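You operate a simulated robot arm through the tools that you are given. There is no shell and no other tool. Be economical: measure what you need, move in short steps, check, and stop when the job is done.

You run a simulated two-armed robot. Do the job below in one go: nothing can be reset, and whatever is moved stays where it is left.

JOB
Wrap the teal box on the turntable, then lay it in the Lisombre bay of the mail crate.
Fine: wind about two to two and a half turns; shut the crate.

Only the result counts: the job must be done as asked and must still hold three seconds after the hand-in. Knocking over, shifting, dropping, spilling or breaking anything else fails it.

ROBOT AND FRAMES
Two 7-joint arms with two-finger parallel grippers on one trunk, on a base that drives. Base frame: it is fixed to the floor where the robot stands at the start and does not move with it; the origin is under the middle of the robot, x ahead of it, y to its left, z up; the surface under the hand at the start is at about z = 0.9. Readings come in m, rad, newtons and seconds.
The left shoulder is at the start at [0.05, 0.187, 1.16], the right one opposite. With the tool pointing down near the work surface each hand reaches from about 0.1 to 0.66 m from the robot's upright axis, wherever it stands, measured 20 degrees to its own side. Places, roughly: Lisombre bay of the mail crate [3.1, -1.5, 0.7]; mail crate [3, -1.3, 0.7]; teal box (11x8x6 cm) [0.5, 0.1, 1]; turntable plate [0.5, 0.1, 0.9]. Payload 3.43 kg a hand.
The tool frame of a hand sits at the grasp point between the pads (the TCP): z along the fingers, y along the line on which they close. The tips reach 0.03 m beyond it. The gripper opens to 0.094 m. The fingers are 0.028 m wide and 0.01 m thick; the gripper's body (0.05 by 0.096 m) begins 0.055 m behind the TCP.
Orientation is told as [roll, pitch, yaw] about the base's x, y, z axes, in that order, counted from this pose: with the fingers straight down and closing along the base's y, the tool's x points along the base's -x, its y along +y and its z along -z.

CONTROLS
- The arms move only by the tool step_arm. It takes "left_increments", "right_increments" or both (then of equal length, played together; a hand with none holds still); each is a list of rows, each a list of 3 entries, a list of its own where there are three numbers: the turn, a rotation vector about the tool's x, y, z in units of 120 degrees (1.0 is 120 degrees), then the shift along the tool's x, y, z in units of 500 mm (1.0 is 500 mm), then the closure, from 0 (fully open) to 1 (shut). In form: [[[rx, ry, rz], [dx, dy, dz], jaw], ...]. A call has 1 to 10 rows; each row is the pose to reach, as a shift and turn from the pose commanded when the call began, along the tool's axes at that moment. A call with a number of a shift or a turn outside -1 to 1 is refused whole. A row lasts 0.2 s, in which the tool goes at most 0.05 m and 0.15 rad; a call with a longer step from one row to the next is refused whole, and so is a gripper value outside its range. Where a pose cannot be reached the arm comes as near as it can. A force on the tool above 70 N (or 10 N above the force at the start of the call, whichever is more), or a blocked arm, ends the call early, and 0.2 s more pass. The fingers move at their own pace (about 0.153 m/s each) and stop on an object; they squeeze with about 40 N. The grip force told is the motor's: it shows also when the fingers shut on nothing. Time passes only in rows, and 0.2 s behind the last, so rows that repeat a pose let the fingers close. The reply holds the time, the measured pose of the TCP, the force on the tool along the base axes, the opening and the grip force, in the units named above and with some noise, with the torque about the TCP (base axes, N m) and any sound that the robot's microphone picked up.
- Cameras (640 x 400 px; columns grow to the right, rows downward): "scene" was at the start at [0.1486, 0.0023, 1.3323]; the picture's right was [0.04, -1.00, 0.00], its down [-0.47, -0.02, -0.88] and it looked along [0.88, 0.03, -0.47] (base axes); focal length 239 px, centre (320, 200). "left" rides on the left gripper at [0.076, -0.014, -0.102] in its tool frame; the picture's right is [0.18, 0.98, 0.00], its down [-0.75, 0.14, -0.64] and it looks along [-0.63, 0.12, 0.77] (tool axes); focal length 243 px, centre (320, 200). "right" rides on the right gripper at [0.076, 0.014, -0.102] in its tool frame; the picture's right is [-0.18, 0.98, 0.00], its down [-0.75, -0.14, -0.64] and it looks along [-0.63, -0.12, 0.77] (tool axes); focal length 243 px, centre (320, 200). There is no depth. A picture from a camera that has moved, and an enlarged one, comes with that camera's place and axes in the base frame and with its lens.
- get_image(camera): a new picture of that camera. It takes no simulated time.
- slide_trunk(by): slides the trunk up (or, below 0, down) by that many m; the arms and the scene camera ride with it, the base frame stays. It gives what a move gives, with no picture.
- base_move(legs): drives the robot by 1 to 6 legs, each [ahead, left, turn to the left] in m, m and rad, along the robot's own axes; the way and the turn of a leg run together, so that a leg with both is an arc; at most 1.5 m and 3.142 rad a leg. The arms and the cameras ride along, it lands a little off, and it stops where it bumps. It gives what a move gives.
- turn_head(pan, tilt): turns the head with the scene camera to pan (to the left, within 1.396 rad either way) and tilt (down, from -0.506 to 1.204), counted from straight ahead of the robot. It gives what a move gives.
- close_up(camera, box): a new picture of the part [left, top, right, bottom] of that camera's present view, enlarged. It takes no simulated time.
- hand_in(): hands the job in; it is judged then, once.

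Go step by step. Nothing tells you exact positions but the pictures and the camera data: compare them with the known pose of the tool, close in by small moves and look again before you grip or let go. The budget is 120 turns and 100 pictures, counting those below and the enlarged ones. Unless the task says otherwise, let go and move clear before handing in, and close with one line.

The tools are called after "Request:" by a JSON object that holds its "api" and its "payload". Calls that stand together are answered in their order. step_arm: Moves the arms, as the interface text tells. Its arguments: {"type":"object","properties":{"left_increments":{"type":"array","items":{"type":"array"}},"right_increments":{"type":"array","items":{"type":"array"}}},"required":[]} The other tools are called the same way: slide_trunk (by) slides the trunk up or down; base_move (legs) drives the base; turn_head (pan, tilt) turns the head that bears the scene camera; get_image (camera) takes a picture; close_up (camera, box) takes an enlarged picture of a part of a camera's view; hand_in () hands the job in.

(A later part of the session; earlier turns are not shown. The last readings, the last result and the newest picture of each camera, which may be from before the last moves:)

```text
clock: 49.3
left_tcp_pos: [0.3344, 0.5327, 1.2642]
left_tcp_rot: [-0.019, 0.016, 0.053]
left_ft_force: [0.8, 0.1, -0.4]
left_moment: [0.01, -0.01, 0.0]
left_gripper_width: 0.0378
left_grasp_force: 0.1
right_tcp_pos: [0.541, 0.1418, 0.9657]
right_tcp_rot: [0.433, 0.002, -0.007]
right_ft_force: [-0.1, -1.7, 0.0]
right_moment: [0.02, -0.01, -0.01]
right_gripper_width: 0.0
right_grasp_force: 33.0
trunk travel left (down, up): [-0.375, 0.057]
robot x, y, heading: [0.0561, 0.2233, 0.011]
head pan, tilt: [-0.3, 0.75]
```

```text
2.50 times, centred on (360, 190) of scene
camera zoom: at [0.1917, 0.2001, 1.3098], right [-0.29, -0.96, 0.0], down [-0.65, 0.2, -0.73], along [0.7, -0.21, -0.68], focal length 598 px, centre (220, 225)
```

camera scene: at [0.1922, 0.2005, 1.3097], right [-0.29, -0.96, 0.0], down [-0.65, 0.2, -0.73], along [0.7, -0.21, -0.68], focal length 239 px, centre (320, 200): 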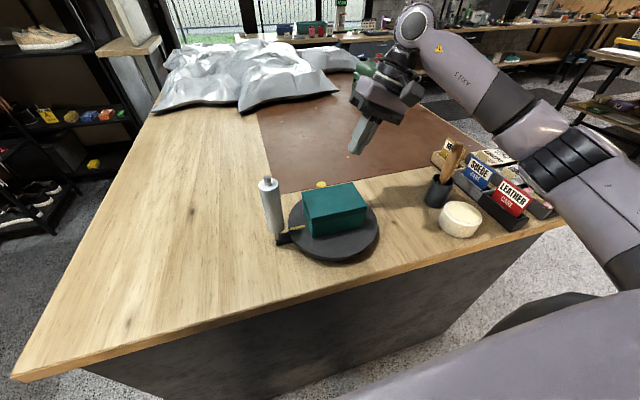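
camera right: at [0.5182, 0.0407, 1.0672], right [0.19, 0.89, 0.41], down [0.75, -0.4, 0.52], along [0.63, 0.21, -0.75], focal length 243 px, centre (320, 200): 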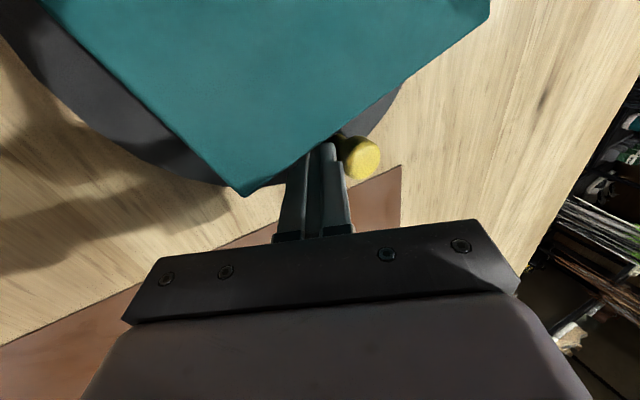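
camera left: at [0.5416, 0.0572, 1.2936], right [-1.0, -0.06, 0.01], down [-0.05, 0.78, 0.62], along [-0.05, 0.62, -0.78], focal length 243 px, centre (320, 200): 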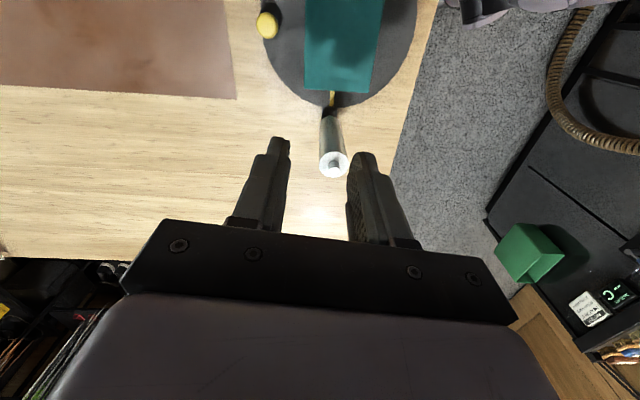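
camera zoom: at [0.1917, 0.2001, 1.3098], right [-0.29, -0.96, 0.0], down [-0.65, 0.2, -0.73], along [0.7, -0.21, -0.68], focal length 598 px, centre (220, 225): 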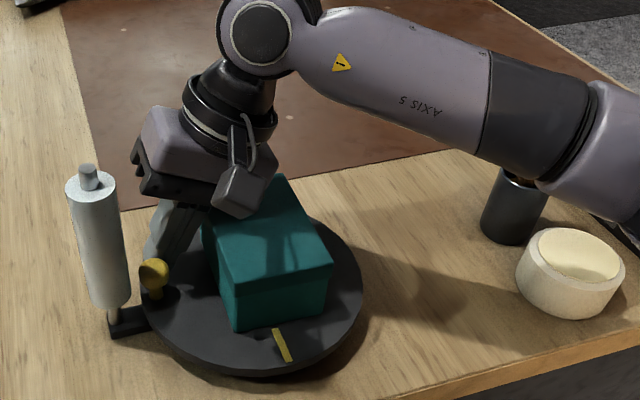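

Request:
{"api": "step_arm", "payload": {"right_increments": [[[0, 0, 0], [0.0142, 0.0036, 0.0017], 1], [[0, 0, 0], [0.0428, 0.0045, 0.0021], 1], [[0, 0, 0], [0.0706, 0.0054, 0.0025], 1], [[0, 0, 0], [0.0974, 0.0054, 0.0025], 1], [[0, 0, 0], [0.1216, -0.004, -0.0019], 1], [[0, 0, 0], [0.1522, -0.031, -0.0144], 1], [[0, 0, 0], [0.1876, -0.0642, -0.0298], 1]]}}

Request:
{"api": "close_up", "payload": {"camera": "scene", "box": [240, 110, 480, 270]}}

```text
clock: 50.9
left_tcp_pos: [0.3393, 0.5333, 1.2628]
left_tcp_rot: [-0.015, 0.023, 0.054]
left_ft_force: [0.2, 0.5, 0.3]
left_moment: [0.01, -0.03, -0.02]
left_gripper_width: 0.0376
left_grasp_force: 0.1
right_tcp_pos: [0.4611, 0.1025, 0.9698]
right_tcp_rot: [0.432, -0.018, -0.027]
right_ft_force: [52.1, -11.3, 10.6]
right_moment: [-0.2, -0.18, 0.79]
right_gripper_width: 0.0
right_grasp_force: 32.8
trunk travel left (down, up): [-0.375, 0.057]
robot x, y, heading: [0.0529, 0.2241, 0.009]
head pan, tilt: [-0.3, 0.75]
```

```text
2.50 times, centred on (360, 190) of scene
camera zoom: at [0.1978, 0.1991, 1.3092], right [-0.29, -0.96, 0.0], down [-0.66, 0.2, -0.73], along [0.7, -0.21, -0.69], focal length 598 px, centre (220, 225)
```

zoom: 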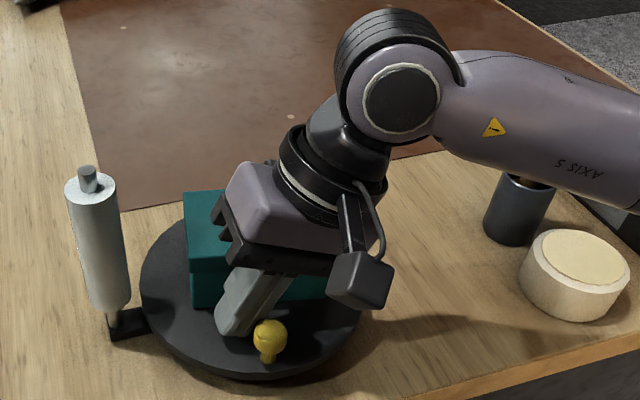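

Past the roll; knob is now near the robot side and wedged against the finger's −x face. Back off and get behind it (+y side).

Request:
{"api": "step_arm", "payload": {"right_increments": [[[0, 0, 0], [-0.0436, 0.0062, 0.0029], 1], [[0, 0, 0], [-0.0356, 0.0316, 0.0146], 1], [[0, 0, 0], [0.0044, 0.0388, 0.018], 1], [[0, 0, 0], [0.0244, 0.0297, 0.0138], 1]]}}

Request:
{"api": "close_up", "payload": {"camera": "scene", "box": [240, 110, 480, 270]}}

```text
clock: 51.7
left_tcp_pos: [0.3351, 0.5328, 1.2623]
left_tcp_rot: [-0.017, 0.018, 0.054]
left_ft_force: [0.1, 0.2, -0.2]
left_moment: [0.0, -0.09, -0.02]
left_gripper_width: 0.0374
left_grasp_force: 0.0
right_tcp_pos: [0.466, 0.1164, 0.9684]
right_tcp_rot: [0.415, -0.037, -0.05]
right_ft_force: [17.5, -7.5, -9.7]
right_moment: [0.02, -0.25, 0.29]
right_gripper_width: 0.0001
right_grasp_force: 33.5
trunk travel left (down, up): [-0.375, 0.057]
robot x, y, heading: [0.0539, 0.2236, 0.007]
head pan, tilt: [-0.3, 0.75]
stopped in row 4 (right hand): the force on the tool passed its limit at 76 N (the readings are from after the stop); the commanded pose is now the measured one
```

```text
2.50 times, centred on (360, 190) of scene
camera zoom: at [0.1929, 0.1999, 1.3091], right [-0.29, -0.96, 0.0], down [-0.65, 0.2, -0.73], along [0.7, -0.21, -0.68], focal length 598 px, centre (220, 225)
```

zoom: 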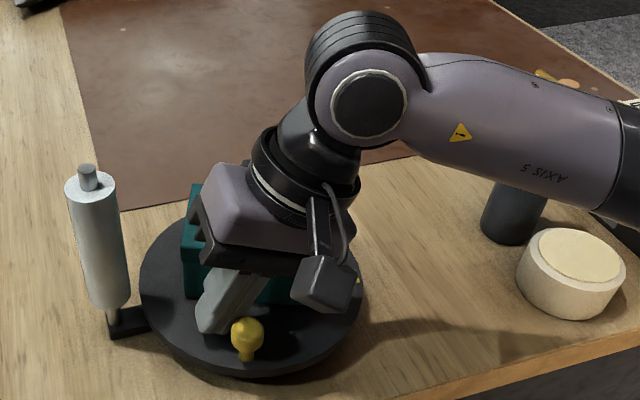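

The finger got squeezed between box and knob. Lift out along the finger axis and look at the box.

Request:
{"api": "step_arm", "payload": {"right_increments": [[[0, 0, 0], [0, 0, -0.05], 1], [[0, 0, 0], [0, 0, -0.12], 1], [[0, 0, 0], [0, 0, -0.19], 1], [[0.035, 0.018, 0.025], [0, 0.08, -0.19], 1], [[0.035, 0.018, 0.025], [0.02, 0.16, -0.19], 1]]}}

Request:
{"api": "close_up", "payload": {"camera": "scene", "box": [240, 110, 480, 270]}}

Request:
{"api": "get_image", "payload": {"camera": "right"}}

```text
clock: 52.9
left_tcp_pos: [0.3343, 0.5341, 1.2638]
left_tcp_rot: [-0.016, 0.019, 0.053]
left_ft_force: [-1.0, 0.4, -0.4]
left_moment: [0.01, -0.01, 0.0]
left_gripper_width: 0.0377
left_grasp_force: 0.0
right_tcp_pos: [0.4485, 0.1559, 1.0905]
right_tcp_rot: [0.35, 0.025, -0.076]
right_ft_force: [0.3, 1.2, -0.5]
right_moment: [-0.01, 0.0, -0.04]
right_gripper_width: 0.0
right_grasp_force: 33.7
trunk travel left (down, up): [-0.375, 0.057]
robot x, y, heading: [0.0521, 0.2246, 0.009]
head pan, tilt: [-0.3, 0.75]
```

```text
2.50 times, centred on (360, 190) of scene
camera zoom: at [0.192, 0.2001, 1.3098], right [-0.29, -0.96, 0.0], down [-0.65, 0.2, -0.73], along [0.7, -0.21, -0.68], focal length 598 px, centre (220, 225)
```

zoom: 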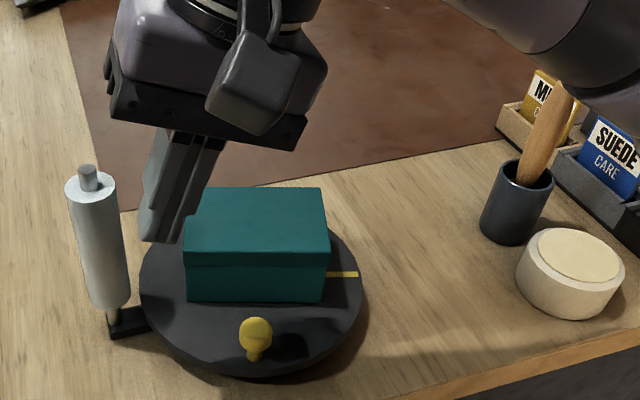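

```text
72 pictures are left
camera right: at [0.3731, 0.1391, 1.1946], right [0.26, 0.91, 0.33], down [0.74, -0.41, 0.54], along [0.62, 0.1, -0.78], focal length 243 px, centre (320, 200)
```

right: 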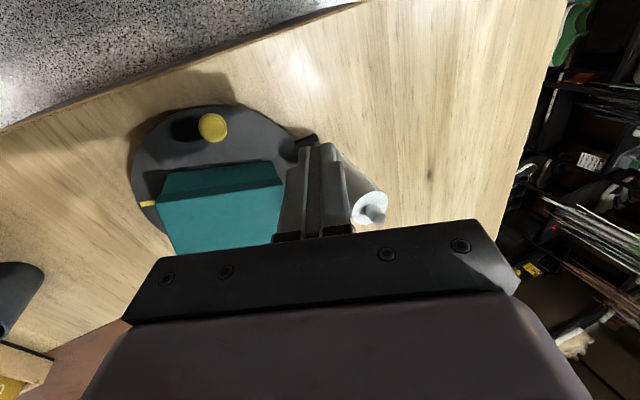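

Box still sits square on the plate; knob is at about 167° with the turn count so far ~0.46 turn. Re-enter behind the knob (+y side) with the lean restored.

Request:
{"api": "step_arm", "payload": {"right_increments": [[[-0.019, -0.006, -0.018], [0, -0.029, 0.055], 1], [[-0.038, -0.012, -0.036], [0, -0.058, 0.11], 1], [[-0.038, -0.012, -0.036], [0, -0.087, 0.165], 1], [[-0.038, -0.012, -0.036], [0, -0.115, 0.2187], 1]]}}

Request:
{"api": "close_up", "payload": {"camera": "scene", "box": [240, 110, 480, 270]}}

```text
clock: 53.9
left_tcp_pos: [0.3363, 0.5322, 1.2633]
left_tcp_rot: [-0.018, 0.017, 0.053]
left_ft_force: [-0.1, 0.7, 0.2]
left_moment: [0.0, 0.0, 0.0]
left_gripper_width: 0.0377
left_grasp_force: 0.1
right_tcp_pos: [0.4443, 0.1394, 0.9688]
right_tcp_rot: [0.429, -0.029, -0.011]
right_ft_force: [-1.2, 0.4, 1.1]
right_moment: [-0.02, -0.01, 0.02]
right_gripper_width: 0.0
right_grasp_force: 33.2
trunk travel left (down, up): [-0.375, 0.057]
robot x, y, heading: [0.055, 0.2215, 0.009]
head pan, tilt: [-0.3, 0.75]
```

```text
2.50 times, centred on (360, 190) of scene
camera zoom: at [0.1922, 0.1995, 1.3098], right [-0.29, -0.96, 0.0], down [-0.65, 0.2, -0.73], along [0.7, -0.21, -0.68], focal length 598 px, centre (220, 225)
```

zoom: 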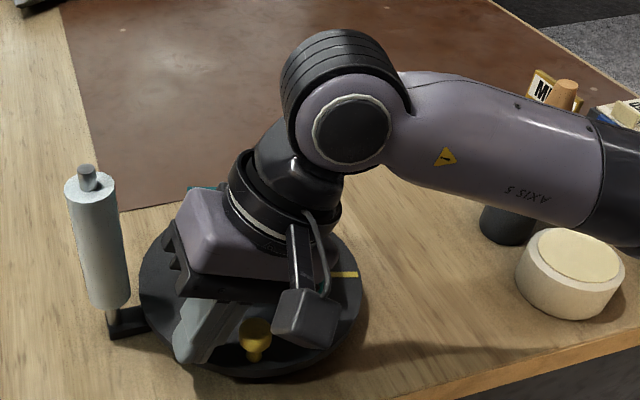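

Request:
{"api": "step_arm", "payload": {"right_increments": [[[0, 0.014, 0], [0.006, -0.0254, -0.0118], 1], [[0, 0.014, 0], [0.0086, -0.049, -0.0227], 1], [[0, 0.014, 0], [0.015, -0.0671, -0.0311], 1], [[0, 0.014, 0], [0.0186, -0.0844, -0.0391], 1], [[0, 0.014, 0], [0.0274, -0.1183, -0.0548], 1], [[0, 0.014, 0], [0.0266, -0.1555, -0.0721], 1]]}}

Request:
{"api": "close_up", "payload": {"camera": "scene", "box": [240, 110, 480, 270]}}

```text
clock: 55.3
left_tcp_pos: [0.3344, 0.5322, 1.2644]
left_tcp_rot: [-0.018, 0.018, 0.052]
left_ft_force: [0.5, 0.3, -0.8]
left_moment: [-0.02, 0.0, 0.01]
left_gripper_width: 0.0377
left_grasp_force: 0.0
right_tcp_pos: [0.4294, 0.053, 0.9679]
right_tcp_rot: [0.43, -0.002, -0.001]
right_ft_force: [0.7, -0.1, 0.0]
right_moment: [0.01, 0.02, 0.0]
right_gripper_width: 0.0
right_grasp_force: 33.3
trunk travel left (down, up): [-0.375, 0.057]
robot x, y, heading: [0.0563, 0.223, 0.009]
head pan, tilt: [-0.3, 0.75]
```

```text
2.50 times, centred on (360, 190) of scene
camera zoom: at [0.1921, 0.1995, 1.3098], right [-0.29, -0.96, 0.0], down [-0.65, 0.2, -0.73], along [0.7, -0.21, -0.68], focal length 598 px, centre (220, 225)
```

zoom: 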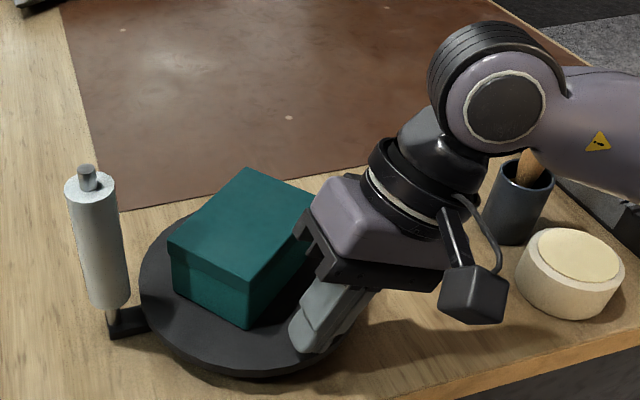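

Request:
{"api": "step_arm", "payload": {"right_increments": [[[0, 0, 0], [-0.012, -0.0379, -0.0176], 1], [[0, 0, 0], [-0.0364, -0.0729, -0.0338], 1], [[0, 0, 0], [-0.0726, -0.1018, -0.0472], 1], [[0, 0, 0], [-0.118, -0.1203, -0.0558], 1], [[0, 0, 0], [-0.1566, -0.1286, -0.0596], 1]]}}

Request:
{"api": "get_image", "payload": {"camera": "scene"}}

```text
clock: 56.5
left_tcp_pos: [0.335, 0.5328, 1.264]
left_tcp_rot: [-0.019, 0.017, 0.053]
left_ft_force: [0.1, -0.5, 0.5]
left_moment: [-0.01, -0.04, 0.01]
left_gripper_width: 0.0375
left_grasp_force: 0.1
right_tcp_pos: [0.5103, -0.0183, 0.9666]
right_tcp_rot: [0.43, -0.002, -0.001]
right_ft_force: [-0.4, 0.3, -0.2]
right_moment: [0.03, 0.02, 0.01]
right_gripper_width: 0.0
right_grasp_force: 33.1
trunk travel left (down, up): [-0.375, 0.057]
robot x, y, heading: [0.0583, 0.2243, 0.007]
head pan, tilt: [-0.3, 0.75]
```

```text
69 pictures are left
camera scene: at [0.1925, 0.1998, 1.3097], right [-0.29, -0.96, 0.0], down [-0.65, 0.2, -0.73], along [0.7, -0.21, -0.68], focal length 239 px, centre (320, 200)
```

scene: 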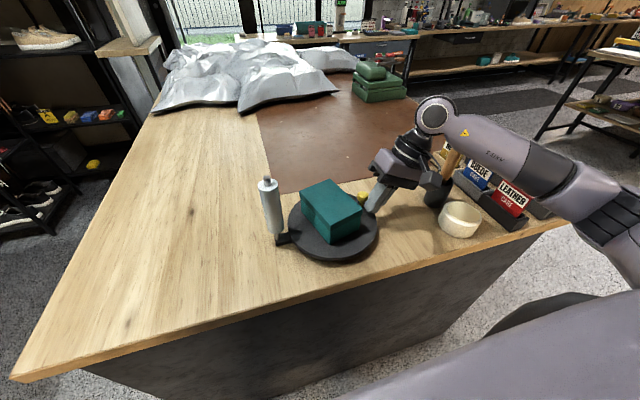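

Request:
{"api": "step_arm", "payload": {"right_increments": [[[0, 0, 0], [-0.0418, 0.0005, 0.0003], 1], [[0, 0, 0], [-0.0846, 0.012, 0.0056], 1], [[0, 0, 0], [-0.1238, 0.035, 0.0162], 1], [[0, 0, 0], [-0.1554, 0.0686, 0.0318], 1], [[0, 0, 0], [-0.1754, 0.1108, 0.0514], 1], [[0, 0, 0], [-0.1842, 0.1448, 0.0671], 1], [[0, 0, 0], [-0.1834, 0.1819, 0.0844], 1], [[0, 0, 0], [-0.1714, 0.2199, 0.102], 1], [[0, 0, 0], [-0.147, 0.255, 0.1183], 1]]}}

Request:
{"api": "close_up", "payload": {"camera": "scene", "box": [240, 110, 480, 270]}}

```text
clock: 58.5
left_tcp_pos: [0.3351, 0.5325, 1.2633]
left_tcp_rot: [-0.017, 0.018, 0.052]
left_ft_force: [0.3, 0.4, -0.7]
left_moment: [0.03, -0.01, 0.02]
left_gripper_width: 0.0375
left_grasp_force: 0.1
right_tcp_pos: [0.5825, 0.123, 0.9679]
right_tcp_rot: [0.43, -0.001, -0.001]
right_ft_force: [0.2, 0.2, 0.0]
right_moment: [0.03, -0.02, 0.01]
right_gripper_width: 0.0
right_grasp_force: 33.1
trunk travel left (down, up): [-0.375, 0.057]
robot x, y, heading: [0.0548, 0.2235, 0.016]
head pan, tilt: [-0.3, 0.75]
```

```text
2.50 times, centred on (360, 190) of scene
camera zoom: at [0.1921, 0.1999, 1.3098], right [-0.29, -0.96, 0.0], down [-0.65, 0.2, -0.73], along [0.7, -0.21, -0.68], focal length 598 px, centre (220, 225)
```

zoom: 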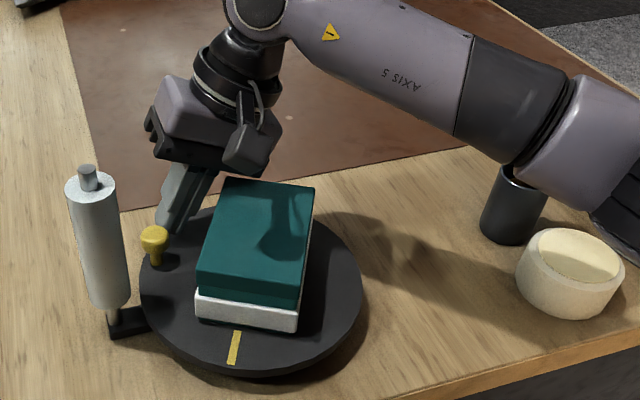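

White film is now winding onto the box; about 1.17 turns so far. Continue past the roll.

Request:
{"api": "step_arm", "payload": {"right_increments": [[[0, 0, 0], [0.0362, 0.0287, 0.0133], 1], [[0, 0, 0], [0.0672, 0.0381, 0.0177], 1], [[0, 0, 0], [0.0956, 0.0399, 0.0185], 1], [[0, 0, 0], [0.1202, 0.0435, 0.0202], 1], [[0, 0, 0], [0.1476, 0.0435, 0.0202], 1], [[0, 0, 0], [0.1764, 0.0454, 0.021], 1], [[0, 0, 0], [0.2048, 0.0435, 0.0202], 1], [[0, 0, 0], [0.244, 0.0205, 0.0095], 1]]}}

Request:
{"api": "close_up", "payload": {"camera": "scene", "box": [240, 110, 480, 270]}}

```text
clock: 60.3
left_tcp_pos: [0.3346, 0.533, 1.2634]
left_tcp_rot: [-0.016, 0.017, 0.051]
left_ft_force: [-1.0, 0.6, 0.0]
left_moment: [0.01, 0.02, -0.03]
left_gripper_width: 0.0377
left_grasp_force: 0.0
right_tcp_pos: [0.4592, 0.1318, 0.965]
right_tcp_rot: [0.431, -0.002, 0.001]
right_ft_force: [-0.1, 0.6, 0.6]
right_moment: [-0.02, 0.01, 0.02]
right_gripper_width: 0.0
right_grasp_force: 32.8
trunk travel left (down, up): [-0.375, 0.057]
robot x, y, heading: [0.0554, 0.2243, 0.01]
head pan, tilt: [-0.3, 0.75]
```

```text
2.50 times, centred on (360, 190) of scene
camera zoom: at [0.1919, 0.1995, 1.3098], right [-0.29, -0.96, 0.0], down [-0.65, 0.2, -0.73], along [0.7, -0.21, -0.68], focal length 598 px, centre (220, 225)
```

zoom: 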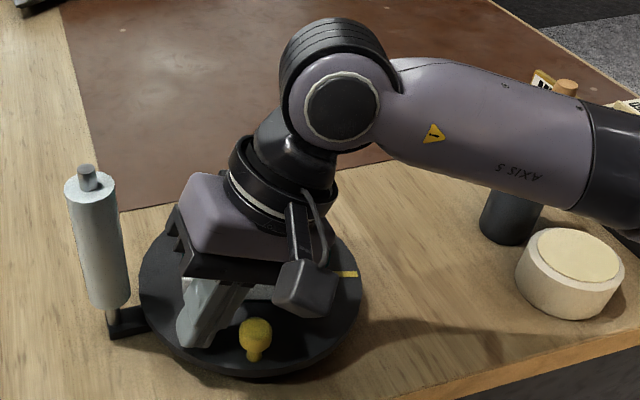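

Request:
{"api": "step_arm", "payload": {"right_increments": [[[0, 0, 0], [0.0296, -0.0187, -0.0087], 1], [[0, 0, 0], [0.0456, -0.0495, -0.023], 1], [[0, 0, 0], [0.0516, -0.0758, -0.0352], 1], [[0, 0, 0], [0.0604, -0.1097, -0.0509], 1], [[0, 0, 0], [0.0596, -0.1469, -0.0681], 1], [[0, 0, 0], [0.0476, -0.1848, -0.0857], 1], [[0, 0, 0], [0.0232, -0.2199, -0.102], 1], [[0, 0, 0], [-0.013, -0.2487, -0.1153], 1], [[0, 0, 0], [-0.0584, -0.2672, -0.1239], 1], [[0, 0, 0], [-0.097, -0.2755, -0.1278], 1]]}}

Request:
{"api": "close_up", "payload": {"camera": "scene", "box": [240, 110, 480, 270]}}

```text
clock: 62.5
left_tcp_pos: [0.3344, 0.5323, 1.2642]
left_tcp_rot: [-0.016, 0.018, 0.051]
left_ft_force: [-0.3, -0.9, 0.6]
left_moment: [0.04, 0.05, -0.02]
left_gripper_width: 0.0377
left_grasp_force: 0.0
right_tcp_pos: [0.5089, -0.0191, 0.9662]
right_tcp_rot: [0.429, -0.001, 0.0]
right_ft_force: [0.9, -0.3, -0.5]
right_moment: [-0.02, 0.01, 0.01]
right_gripper_width: 0.0
right_grasp_force: 32.9
trunk travel left (down, up): [-0.375, 0.057]
robot x, y, heading: [0.0577, 0.2242, 0.009]
head pan, tilt: [-0.3, 0.75]
```

```text
2.50 times, centred on (360, 190) of scene
camera zoom: at [0.1924, 0.1998, 1.3097], right [-0.29, -0.96, 0.0], down [-0.65, 0.2, -0.73], along [0.7, -0.21, -0.68], focal length 598 px, centre (220, 225)
```

zoom: 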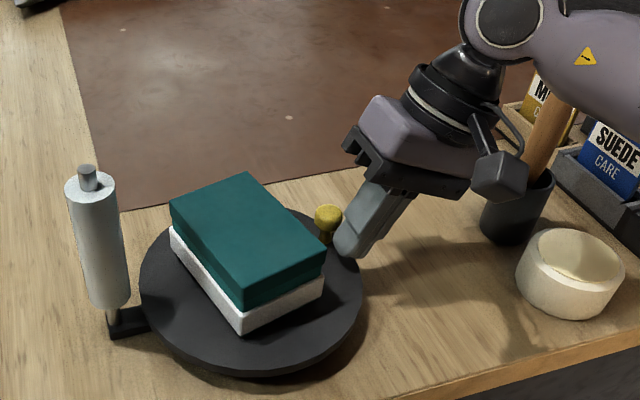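

Request:
{"api": "step_arm", "payload": {"right_increments": [[[0, 0, 0], [-0.0418, 0.0005, 0.0003], 1], [[0, 0, 0], [-0.0846, 0.012, 0.0056], 1], [[0, 0, 0], [-0.1238, 0.035, 0.0162], 1], [[0, 0, 0], [-0.1554, 0.0686, 0.0318], 1], [[0, 0, 0], [-0.1754, 0.1108, 0.0514], 1], [[0, 0, 0], [-0.1842, 0.1448, 0.0671], 1], [[0, 0, 0], [-0.1834, 0.1819, 0.0844], 1], [[0, 0, 0], [-0.1714, 0.2199, 0.102], 1], [[0, 0, 0], [-0.147, 0.255, 0.1183], 1]]}}

Request:
{"api": "close_up", "payload": {"camera": "scene", "box": [240, 110, 480, 270]}}

```text
clock: 64.5
left_tcp_pos: [0.3344, 0.533, 1.2623]
left_tcp_rot: [-0.017, 0.018, 0.053]
left_ft_force: [0.3, -0.4, 0.8]
left_moment: [-0.02, -0.02, -0.01]
left_gripper_width: 0.0375
left_grasp_force: 0.1
right_tcp_pos: [0.5824, 0.1217, 0.968]
right_tcp_rot: [0.429, -0.002, -0.001]
right_ft_force: [-0.4, 1.1, 0.2]
right_moment: [-0.03, 0.03, 0.03]
right_gripper_width: 0.0
right_grasp_force: 32.7
trunk travel left (down, up): [-0.375, 0.057]
robot x, y, heading: [0.0517, 0.2239, 0.011]
head pan, tilt: [-0.3, 0.75]
```

```text
2.50 times, centred on (360, 190) of scene
camera zoom: at [0.1921, 0.1999, 1.3098], right [-0.29, -0.96, 0.0], down [-0.65, 0.2, -0.73], along [0.7, -0.21, -0.68], focal length 598 px, centre (220, 225)
```

zoom: 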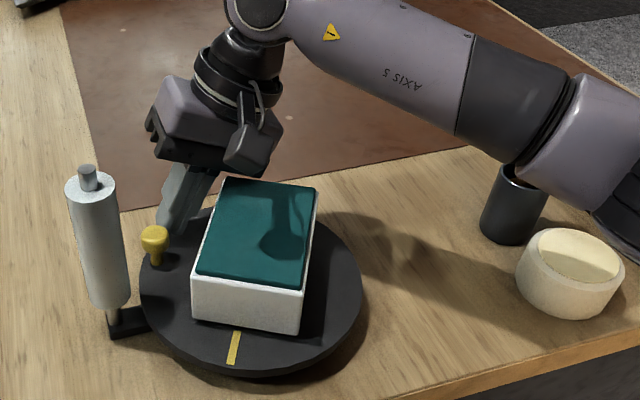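

The film covers the box sides with roughly 2.18 turns. I'll withdraw the right hand upward, straighten it, and set yaw ≈ −25° for gripping the box across its 8 cm side.

Request:
{"api": "step_arm", "payload": {"right_increments": [[[0, 0, 0], [-0.01, 0, -0.06], 1], [[0, 0, 0], [-0.01, 0, -0.14], 1], [[0, 0, 0], [-0.01, 0, -0.22], 1], [[0, 0, 0], [-0.01, 0, -0.3], 1], [[0.06, 0, 0], [-0.01, 0, -0.36], 0.5], [[0.12, 0, 0], [-0.01, 0, -0.38], 0], [[0.18, 0, 0], [-0.01, 0, -0.4], 0], [[0.205, 0, 0], [-0.01, 0, -0.4], 0]]}}

Request:
{"api": "step_arm", "payload": {"right_increments": [[[0, 0, 0.07], [0, 0, 0], 0], [[0, 0, 0.14], [0, 0, 0], 0], [[0, 0, 0.208], [0, 0, 0], 0]]}}

Request:
{"api": "get_image", "payload": {"camera": "right"}}

Request:
{"api": "close_up", "payload": {"camera": "scene", "box": [260, 160, 420, 270]}}

```text
clock: 66.3
left_tcp_pos: [0.3352, 0.5333, 1.2648]
left_tcp_rot: [-0.017, 0.019, 0.052]
left_ft_force: [0.0, -0.1, -0.7]
left_moment: [-0.01, 0.02, -0.02]
left_gripper_width: 0.0373
left_grasp_force: 0.0
right_tcp_pos: [0.5862, 0.0375, 1.1483]
right_tcp_rot: [-0.004, -0.002, -0.001]
right_ft_force: [0.5, -0.5, 1.1]
right_moment: [0.01, 0.03, 0.0]
right_gripper_width: 0.0941
right_grasp_force: 0.0
trunk travel left (down, up): [-0.375, 0.057]
robot x, y, heading: [0.0546, 0.2234, 0.005]
head pan, tilt: [-0.3, 0.75]
```

```text
clock: 67.1
left_tcp_pos: [0.3348, 0.5331, 1.2635]
left_tcp_rot: [-0.017, 0.015, 0.053]
left_ft_force: [-0.3, -0.3, 0.1]
left_moment: [0.01, -0.03, 0.01]
left_gripper_width: 0.0374
left_grasp_force: 0.1
right_tcp_pos: [0.5867, 0.0376, 1.1487]
right_tcp_rot: [-0.001, -0.002, -0.439]
right_ft_force: [0.0, -0.2, 0.5]
right_moment: [-0.02, 0.02, 0.01]
right_gripper_width: 0.0939
right_grasp_force: 0.0
trunk travel left (down, up): [-0.375, 0.057]
robot x, y, heading: [0.0533, 0.2287, 0.006]
head pan, tilt: [-0.3, 0.75]
```

```text
64 pictures are left
camera right: at [0.5226, 0.0839, 1.2515], right [0.58, 0.81, 0.0], down [0.62, -0.45, 0.64], along [0.52, -0.38, -0.77], focal length 243 px, centre (320, 200)
```

right: 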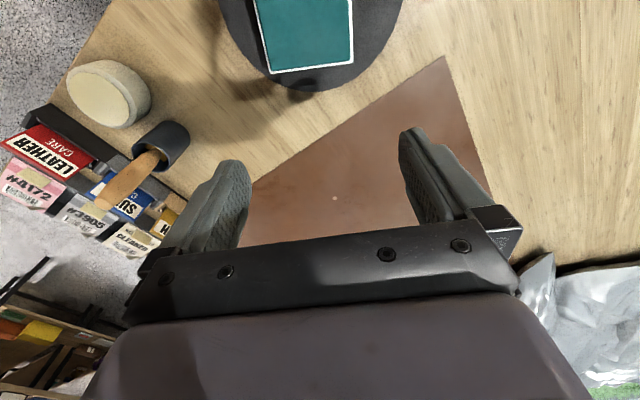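

```text
3.64 times, centred on (340, 215) of scene
camera zoom: at [0.1922, 0.1998, 1.3098], right [-0.29, -0.96, 0.0], down [-0.65, 0.2, -0.73], along [0.7, -0.21, -0.68], focal length 870 px, centre (247, 146)
```

zoom: 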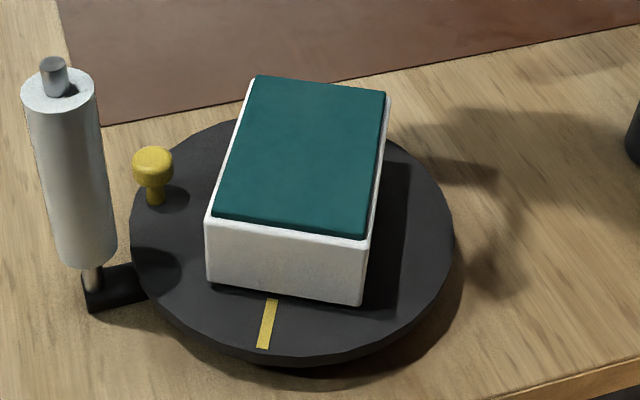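

Box centre ≈[0.518, 0.07], width ≈0.083 along a direction of ≈64°. Move over it and check with the hand camera.

Request:
{"api": "step_arm", "payload": {"right_increments": [[[0, 0, 0.003], [0.05, 0.001, 0.03], 0], [[0, 0, 0.006], [0.1, 0.002, 0.07], 0], [[0, 0, 0.006], [0.153, 0.002, 0.117], 0]]}}

Request:
{"api": "get_image", "payload": {"camera": "right"}}

Request:
{"api": "close_up", "payload": {"camera": "scene", "box": [260, 130, 420, 270]}}

```text
clock: 67.9
left_tcp_pos: [0.3347, 0.532, 1.2634]
left_tcp_rot: [-0.017, 0.019, 0.052]
left_ft_force: [0.2, -0.6, 0.0]
left_moment: [-0.02, -0.02, -0.01]
left_gripper_width: 0.0375
left_grasp_force: 0.1
right_tcp_pos: [0.517, 0.0708, 1.0894]
right_tcp_rot: [-0.002, -0.002, -0.452]
right_ft_force: [0.7, 0.2, -0.3]
right_moment: [0.0, -0.01, 0.0]
right_gripper_width: 0.0939
right_grasp_force: 0.1
trunk travel left (down, up): [-0.375, 0.057]
robot x, y, heading: [0.0549, 0.2216, 0.016]
head pan, tilt: [-0.3, 0.75]
```

```text
62 pictures are left
camera right: at [0.4539, 0.1176, 1.192], right [0.59, 0.8, 0.0], down [0.62, -0.46, 0.64], along [0.52, -0.38, -0.77], focal length 243 px, centre (320, 200)
```

right: 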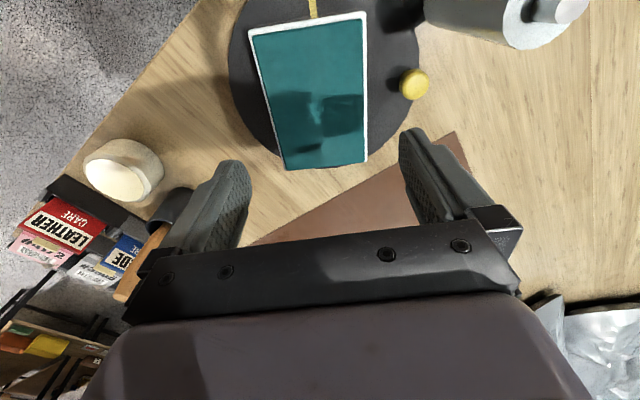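

```text
2.86 times, centred on (340, 200) of scene
camera zoom: at [0.1921, 0.1996, 1.3098], right [-0.29, -0.96, 0.0], down [-0.65, 0.2, -0.73], along [0.7, -0.21, -0.68], focal length 684 px, centre (263, 200)
```

zoom: 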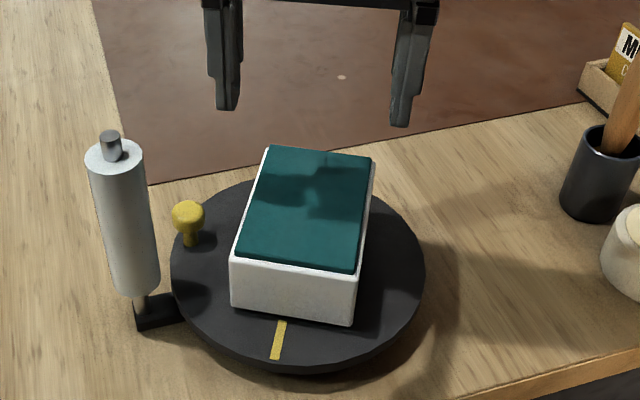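

Hand is centred across the box to ~1 mm. Trim yaw slightly and descend with the fingers open.

Request:
{"api": "step_arm", "payload": {"right_increments": [[[0, 0, 0.018], [0, 0, 0.06], 0], [[0, 0, 0.018], [0, 0, 0.12], 0], [[0, 0, 0.018], [0, 0, 0.17], 0]]}}

Request:
{"api": "get_image", "payload": {"camera": "right"}}

Request:
{"api": "close_up", "payload": {"camera": "scene", "box": [260, 130, 420, 270]}}

```text
clock: 68.7
left_tcp_pos: [0.3362, 0.5317, 1.2637]
left_tcp_rot: [-0.017, 0.018, 0.053]
left_ft_force: [-0.6, -0.5, 0.6]
left_moment: [-0.03, 0.02, -0.02]
left_gripper_width: 0.0376
left_grasp_force: 0.0
right_tcp_pos: [0.5175, 0.0717, 1.0032]
right_tcp_rot: [0.0, -0.001, -0.488]
right_ft_force: [0.8, 0.2, -0.6]
right_moment: [-0.01, 0.0, -0.02]
right_gripper_width: 0.0939
right_grasp_force: 0.1
trunk travel left (down, up): [-0.375, 0.057]
robot x, y, heading: [0.0572, 0.2227, 0.002]
head pan, tilt: [-0.3, 0.75]
```

```text
60 pictures are left
camera right: at [0.4568, 0.1207, 1.107], right [0.62, 0.78, 0.0], down [0.6, -0.48, 0.64], along [0.5, -0.4, -0.77], focal length 243 px, centre (320, 200)
```

right: 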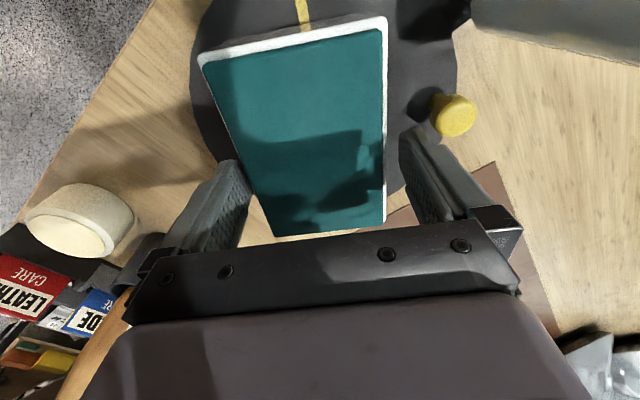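

```text
2.86 times, centred on (340, 200) of scene
camera zoom: at [0.1924, 0.1996, 1.3098], right [-0.29, -0.96, 0.0], down [-0.65, 0.2, -0.73], along [0.7, -0.21, -0.68], focal length 684 px, centre (263, 200)
```

zoom: 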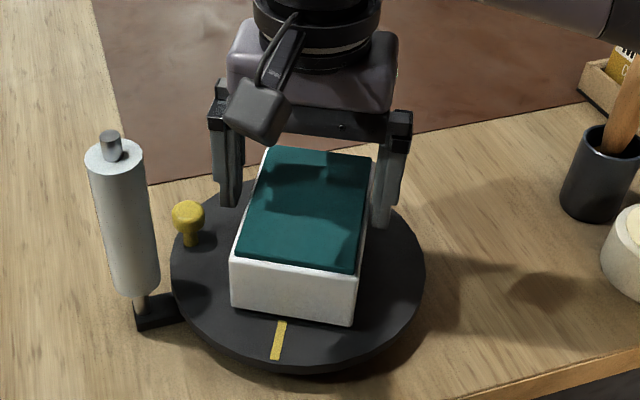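

Small correction: 2 mm sideways and 1° yaw, then descend fully and close.

Request:
{"api": "step_arm", "payload": {"right_increments": [[[0, 0, 0.0095], [0, -0.005, 0], 0], [[0, 0, 0.0095], [0, -0.005, 0.045], 0], [[0, 0, 0.0095], [0, -0.005, 0.09], 0]]}}

Request:
{"api": "step_arm", "payload": {"right_increments": [[[0, 0, 0], [0, 0, 0], 0.3], [[0, 0, 0], [0, 0, 0], 0.3], [[0, 0, 0], [0, 0, 0], 0.5], [[0, 0, 0], [0, 0, 0], 0.5]]}}

```text
clock: 69.5
left_tcp_pos: [0.3339, 0.5323, 1.2633]
left_tcp_rot: [-0.017, 0.014, 0.053]
left_ft_force: [-0.4, -0.3, 0.0]
left_moment: [0.02, -0.05, -0.01]
left_gripper_width: 0.0373
left_grasp_force: 0.1
right_tcp_pos: [0.5167, 0.0693, 0.9601]
right_tcp_rot: [0.002, -0.004, -0.505]
right_ft_force: [-0.2, -0.1, 4.9]
right_moment: [-0.18, 0.18, 0.01]
right_gripper_width: 0.0938
right_grasp_force: 0.0
trunk travel left (down, up): [-0.375, 0.057]
robot x, y, heading: [0.0496, 0.2223, 0.006]
head pan, tilt: [-0.3, 0.75]
```

```text
clock: 70.5
left_tcp_pos: [0.3351, 0.5334, 1.2638]
left_tcp_rot: [-0.016, 0.015, 0.052]
left_ft_force: [0.0, 0.3, 0.4]
left_moment: [0.01, -0.06, 0.01]
left_gripper_width: 0.0375
left_grasp_force: 0.1
right_tcp_pos: [0.5167, 0.0701, 0.9605]
right_tcp_rot: [0.003, -0.004, -0.508]
right_ft_force: [0.6, -1.8, 10.6]
right_moment: [-0.43, 0.23, 0.03]
right_gripper_width: 0.0793
right_grasp_force: 40.5
trunk travel left (down, up): [-0.375, 0.057]
robot x, y, heading: [0.0551, 0.2226, 0.007]
head pan, tilt: [-0.3, 0.75]
```

Gripped at 0.079 m. Lift gently and check.

Request:
{"api": "step_arm", "payload": {"right_increments": [[[0, 0, 0], [0, 0, -0.02], 0.6], [[0, 0, 0], [0, 0, -0.06], 0.6], [[0, 0, 0], [0, 0, -0.12], 0.6], [[0, 0, 0], [0, 0, -0.2], 0.6], [[0, 0, 0], [0, 0, -0.28], 0.6], [[0, 0, 0], [0, 0, -0.36], 0.6]]}}

Request:
{"api": "get_image", "payload": {"camera": "scene"}}

```text
clock: 71.9
left_tcp_pos: [0.3342, 0.5332, 1.2647]
left_tcp_rot: [-0.017, 0.018, 0.052]
left_ft_force: [0.0, 0.4, -0.1]
left_moment: [-0.01, 0.02, -0.02]
left_gripper_width: 0.0378
left_grasp_force: 0.1
right_tcp_pos: [0.5159, 0.0683, 1.1411]
right_tcp_rot: [-0.001, -0.002, -0.504]
right_ft_force: [0.3, 1.1, -2.9]
right_moment: [-0.02, -0.03, 0.0]
right_gripper_width: 0.0791
right_grasp_force: 40.1
trunk travel left (down, up): [-0.375, 0.057]
robot x, y, heading: [0.0533, 0.2246, 0.01]
head pan, tilt: [-0.3, 0.75]
```

```text
58 pictures are left
camera scene: at [0.1919, 0.2, 1.3098], right [-0.29, -0.96, 0.0], down [-0.65, 0.2, -0.73], along [0.7, -0.21, -0.68], focal length 239 px, centre (320, 200)
```

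scene: 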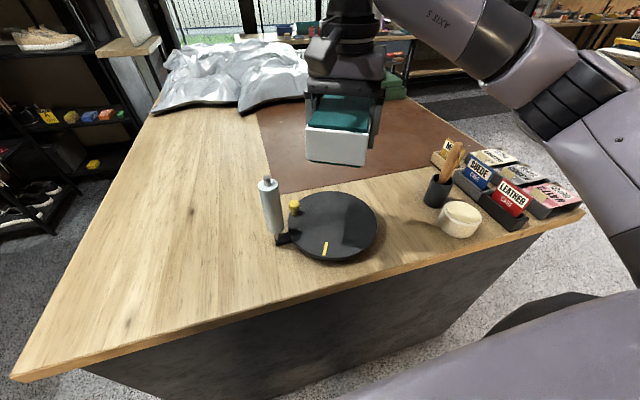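

Box lifted. Now look for the crate to the right before planning the route.

Request:
{"api": "base_move", "payload": {"legs": [[-0.35, 0, 0]]}}

Request:
{"api": "turn_head", "payload": {"pan": -0.5, "tilt": 0.3}}

Request:
{"api": "get_image", "payload": {"camera": "scene"}}

```text
clock: 73.8
left_tcp_pos: [0.0711, 0.5297, 1.2638]
left_tcp_rot: [-0.017, 0.014, 0.05]
left_ft_force: [0.7, -0.2, -0.6]
left_moment: [0.01, 0.06, 0.02]
left_gripper_width: 0.0375
left_grasp_force: 0.1
right_tcp_pos: [0.2524, 0.0649, 1.1384]
right_tcp_rot: [0.0, -0.001, -0.507]
right_ft_force: [-1.3, -0.2, -1.4]
right_moment: [-0.04, 0.05, -0.01]
right_gripper_width: 0.079
right_grasp_force: 40.0
trunk travel left (down, up): [-0.375, 0.057]
robot x, y, heading: [-0.2105, 0.2225, 0.005]
head pan, tilt: [-0.3, 0.75]
stopped in leg 1: the robot was blocked; the commanded pose is now the measured one
```

```text
clock: 74.7
left_tcp_pos: [0.07, 0.5299, 1.2653]
left_tcp_rot: [-0.016, 0.013, 0.048]
left_ft_force: [-0.3, 0.4, 0.2]
left_moment: [-0.02, 0.02, -0.04]
left_gripper_width: 0.0374
left_grasp_force: 0.1
right_tcp_pos: [0.2496, 0.0647, 1.1408]
right_tcp_rot: [0.0, -0.002, -0.509]
right_ft_force: [-0.5, -0.1, -2.5]
right_moment: [-0.02, -0.01, -0.02]
right_gripper_width: 0.079
right_grasp_force: 39.9
trunk travel left (down, up): [-0.375, 0.057]
robot x, y, heading: [-0.2078, 0.219, 0.007]
head pan, tilt: [-0.499, 0.3]
```

```text
57 pictures are left
camera scene: at [-0.07, 0.1771, 1.35], right [-0.47, -0.88, 0.0], down [-0.26, 0.14, -0.95], along [0.84, -0.45, -0.3], focal length 239 px, centre (320, 200)
```

scene: 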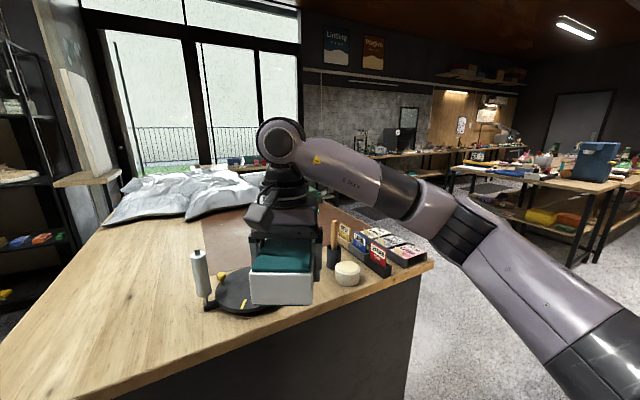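

Request:
{"api": "turn_head", "payload": {"pan": -1.35, "tilt": 0.45}}

Request:
{"api": "get_image", "payload": {"camera": "scene"}}

```text
clock: 75.9
left_tcp_pos: [0.0695, 0.5304, 1.2649]
left_tcp_rot: [-0.019, 0.014, 0.048]
left_ft_force: [0.4, 0.1, 0.3]
left_moment: [-0.01, -0.01, -0.03]
left_gripper_width: 0.0377
left_grasp_force: 0.0
right_tcp_pos: [0.2502, 0.0648, 1.1389]
right_tcp_rot: [0.0, 0.001, -0.508]
right_ft_force: [0.8, -0.7, -1.5]
right_moment: [-0.01, 0.0, 0.03]
right_gripper_width: 0.0793
right_grasp_force: 40.0
trunk travel left (down, up): [-0.375, 0.057]
robot x, y, heading: [-0.2111, 0.2199, 0.001]
head pan, tilt: [-1.349, 0.45]
```

```text
56 pictures are left
camera scene: at [-0.1314, 0.1317, 1.3362], right [-0.97, -0.23, 0.0], down [-0.1, 0.42, -0.9], along [0.2, -0.88, -0.44], focal length 239 px, centre (320, 200)
```

scene: 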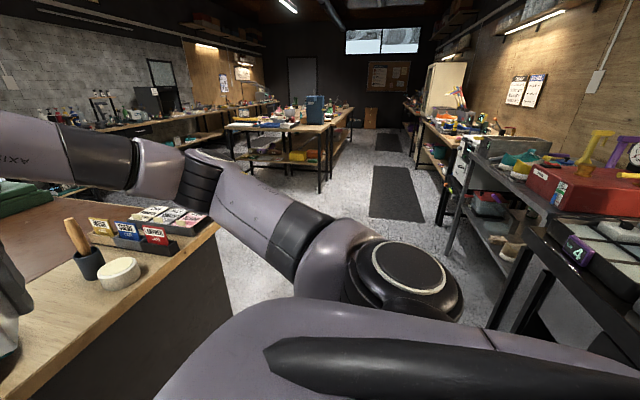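

Request:
{"api": "base_move", "payload": {"legs": [[0.1, 0, 0], [0, -1.25, 0]]}}

Request:
{"api": "turn_head", "payload": {"pan": 0.0, "tilt": 0.35}}

Request:
{"api": "get_image", "payload": {"camera": "scene"}}

```text
clock: 87.7
left_tcp_pos: [0.1758, -0.7108, 1.2642]
left_tcp_rot: [-0.017, 0.013, 0.036]
left_ft_force: [-0.2, 0.1, 0.0]
left_moment: [0.02, 0.03, 0.0]
left_gripper_width: 0.0379
left_grasp_force: 0.1
right_tcp_pos: [0.3519, -1.1781, 1.1389]
right_tcp_rot: [0.001, -0.002, -0.518]
right_ft_force: [-0.2, -0.4, -2.0]
right_moment: [-0.03, 0.0, 0.01]
right_gripper_width: 0.0793
right_grasp_force: 40.3
trunk travel left (down, up): [-0.375, 0.057]
robot x, y, heading: [-0.1078, -1.0181, -0.008]
head pan, tilt: [-1.349, 0.45]
```

```text
clock: 89.2
left_tcp_pos: [0.1758, -0.7104, 1.265]
left_tcp_rot: [-0.018, 0.012, 0.037]
left_ft_force: [-0.4, 1.0, 0.6]
left_moment: [0.01, -0.02, 0.0]
left_gripper_width: 0.0374
left_grasp_force: 0.1
right_tcp_pos: [0.351, -1.1771, 1.1393]
right_tcp_rot: [0.0, -0.001, -0.518]
right_ft_force: [0.2, -0.1, -2.7]
right_moment: [-0.02, 0.0, -0.02]
right_gripper_width: 0.079
right_grasp_force: 39.9
trunk travel left (down, up): [-0.375, 0.057]
robot x, y, heading: [-0.1119, -1.0131, -0.006]
head pan, tilt: [0.0, 0.351]
```

```text
55 pictures are left
camera scene: at [0.0429, -1.0174, 1.3454], right [-0.01, -1.0, 0.0], down [-0.34, 0.0, -0.94], along [0.94, -0.01, -0.34], focal length 239 px, centre (320, 200)
```

scene: 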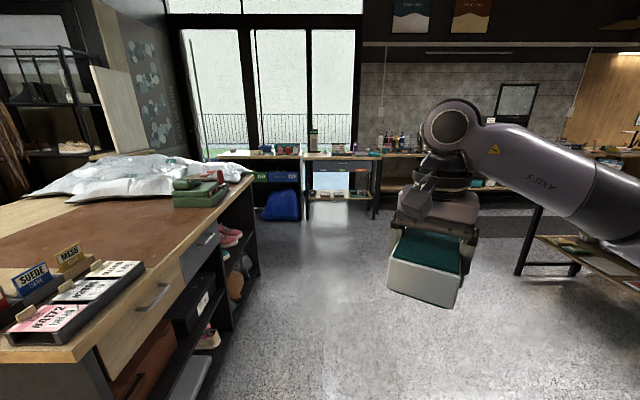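

Request:
{"api": "base_move", "payload": {"legs": [[1.5, 0, 0.006]]}}

Request:
{"api": "turn_head", "payload": {"pan": 0.0, "tilt": 0.45}}

Request:
{"api": "get_image", "payload": {"camera": "scene"}}

```text
clock: 96.6
left_tcp_pos: [1.6653, -0.706, 1.2638]
left_tcp_rot: [-0.016, 0.014, 0.05]
left_ft_force: [0.2, 0.3, 0.3]
left_moment: [0.0, 0.0, 0.0]
left_gripper_width: 0.0376
left_grasp_force: 0.0
right_tcp_pos: [1.845, -1.1716, 1.1389]
right_tcp_rot: [0.0, -0.002, -0.508]
right_ft_force: [-0.3, 0.2, -3.0]
right_moment: [-0.01, 0.01, 0.0]
right_gripper_width: 0.0791
right_grasp_force: 40.1
trunk travel left (down, up): [-0.375, 0.057]
robot x, y, heading: [1.3874, -1.0146, 0.008]
head pan, tilt: [0.0, 0.351]
```

```text
clock: 97.3
left_tcp_pos: [1.6642, -0.7063, 1.2648]
left_tcp_rot: [-0.018, 0.014, 0.049]
left_ft_force: [0.2, 0.6, 0.3]
left_moment: [0.03, -0.01, 0.0]
left_gripper_width: 0.0376
left_grasp_force: 0.0
right_tcp_pos: [1.8456, -1.1728, 1.1398]
right_tcp_rot: [0.0, -0.001, -0.509]
right_ft_force: [-0.5, -0.3, -2.8]
right_moment: [-0.03, 0.0, 0.03]
right_gripper_width: 0.0789
right_grasp_force: 40.3
trunk travel left (down, up): [-0.375, 0.057]
robot x, y, heading: [1.3823, -1.0144, 0.003]
head pan, tilt: [0.0, 0.45]
```

```text
54 pictures are left
camera scene: at [1.5343, -1.0145, 1.3362], right [0.01, -1.0, 0.0], down [-0.43, 0.0, -0.9], along [0.9, 0.01, -0.43], focal length 239 px, centre (320, 200)
```

scene: 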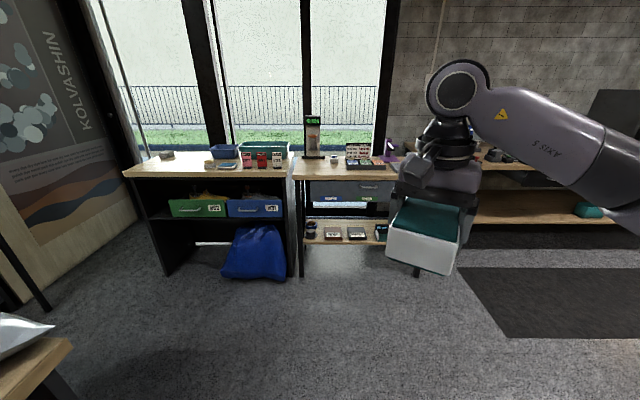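

Request:
{"api": "close_up", "payload": {"camera": "scene", "box": [280, 110, 440, 260]}}

```text
2.67 times, centred on (360, 185) of scene
camera zoom: at [1.5343, -1.0145, 1.3362], right [0.01, -1.0, 0.0], down [-0.43, 0.0, -0.9], along [0.9, 0.01, -0.43], focal length 638 px, centre (213, 240)
```

zoom: 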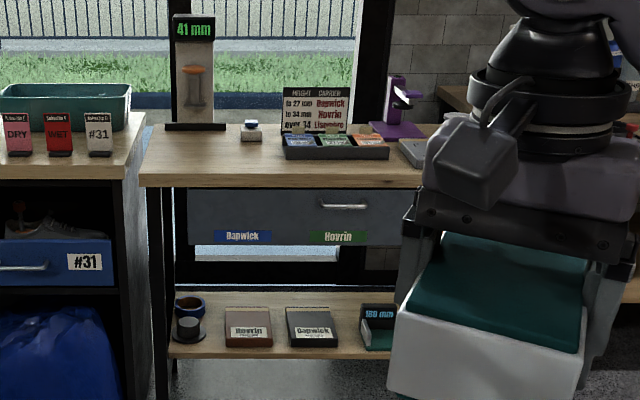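

The "mail crate" is a drawer under the bench: Dapwick, Hovrin and (right, hidden) Lisombre bays, with a bar handle around [2.95, −1.31, 0.75]. Drive nearer and look at it.

Request:
{"api": "base_move", "payload": {"legs": [[0.3, -0.49, 0], [0.42, 0, 0]]}}

Request:
{"api": "turn_head", "payload": {"pan": 0.2, "tilt": 0.6}}

Request:
{"api": "get_image", "payload": {"camera": "scene"}}

```text
clock: 104.3
left_tcp_pos: [2.3774, -1.1871, 1.2635]
left_tcp_rot: [-0.018, 0.015, 0.054]
left_ft_force: [0.1, 1.0, -1.0]
left_moment: [0.0, -0.03, -0.01]
left_gripper_width: 0.0376
left_grasp_force: 0.0
right_tcp_pos: [2.5596, -1.6508, 1.1406]
right_tcp_rot: [0.0, -0.001, -0.504]
right_ft_force: [0.0, -0.8, -2.3]
right_moment: [-0.03, 0.0, -0.01]
right_gripper_width: 0.0793
right_grasp_force: 39.7
trunk travel left (down, up): [-0.375, 0.057]
robot x, y, heading: [2.0977, -1.4957, 0.008]
head pan, tilt: [0.0, 0.45]
```

```text
clock: 105.0
left_tcp_pos: [2.3777, -1.1876, 1.2649]
left_tcp_rot: [-0.016, 0.015, 0.053]
left_ft_force: [-0.6, -0.8, 0.0]
left_moment: [0.0, -0.02, -0.01]
left_gripper_width: 0.0374
left_grasp_force: 0.0
right_tcp_pos: [2.5598, -1.6516, 1.14]
right_tcp_rot: [-0.001, -0.001, -0.505]
right_ft_force: [0.0, -0.3, -1.3]
right_moment: [-0.01, 0.01, 0.01]
right_gripper_width: 0.0792
right_grasp_force: 40.2
trunk travel left (down, up): [-0.375, 0.057]
robot x, y, heading: [2.0992, -1.4939, 0.009]
head pan, tilt: [0.201, 0.6]
```

```text
52 pictures are left
camera scene: at [2.2431, -1.4781, 1.3227], right [0.21, -0.98, 0.0], down [-0.55, -0.12, -0.83], along [0.81, 0.17, -0.56], focal length 239 px, centre (320, 200)
```

scene: 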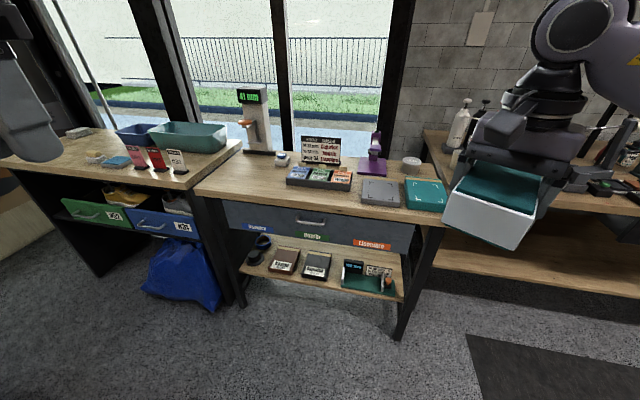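

Request:
{"api": "close_up", "payload": {"camera": "scene", "box": [210, 130, 470, 310]}}

```text
2.22 times, centred on (340, 220) of scene
camera zoom: at [2.2431, -1.4781, 1.3227], right [0.21, -0.98, 0.0], down [-0.55, -0.12, -0.83], along [0.81, 0.17, -0.56], focal length 532 px, centre (276, 156)
```

zoom: 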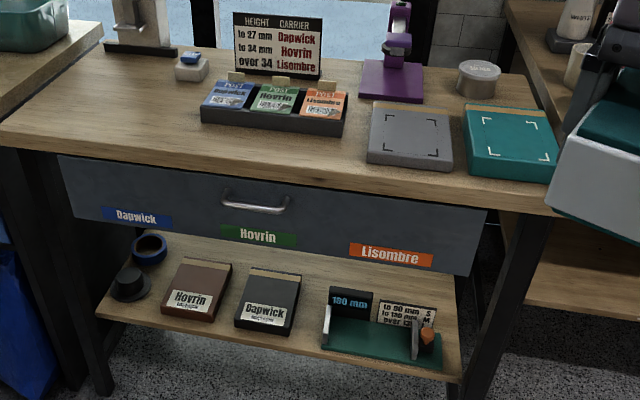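

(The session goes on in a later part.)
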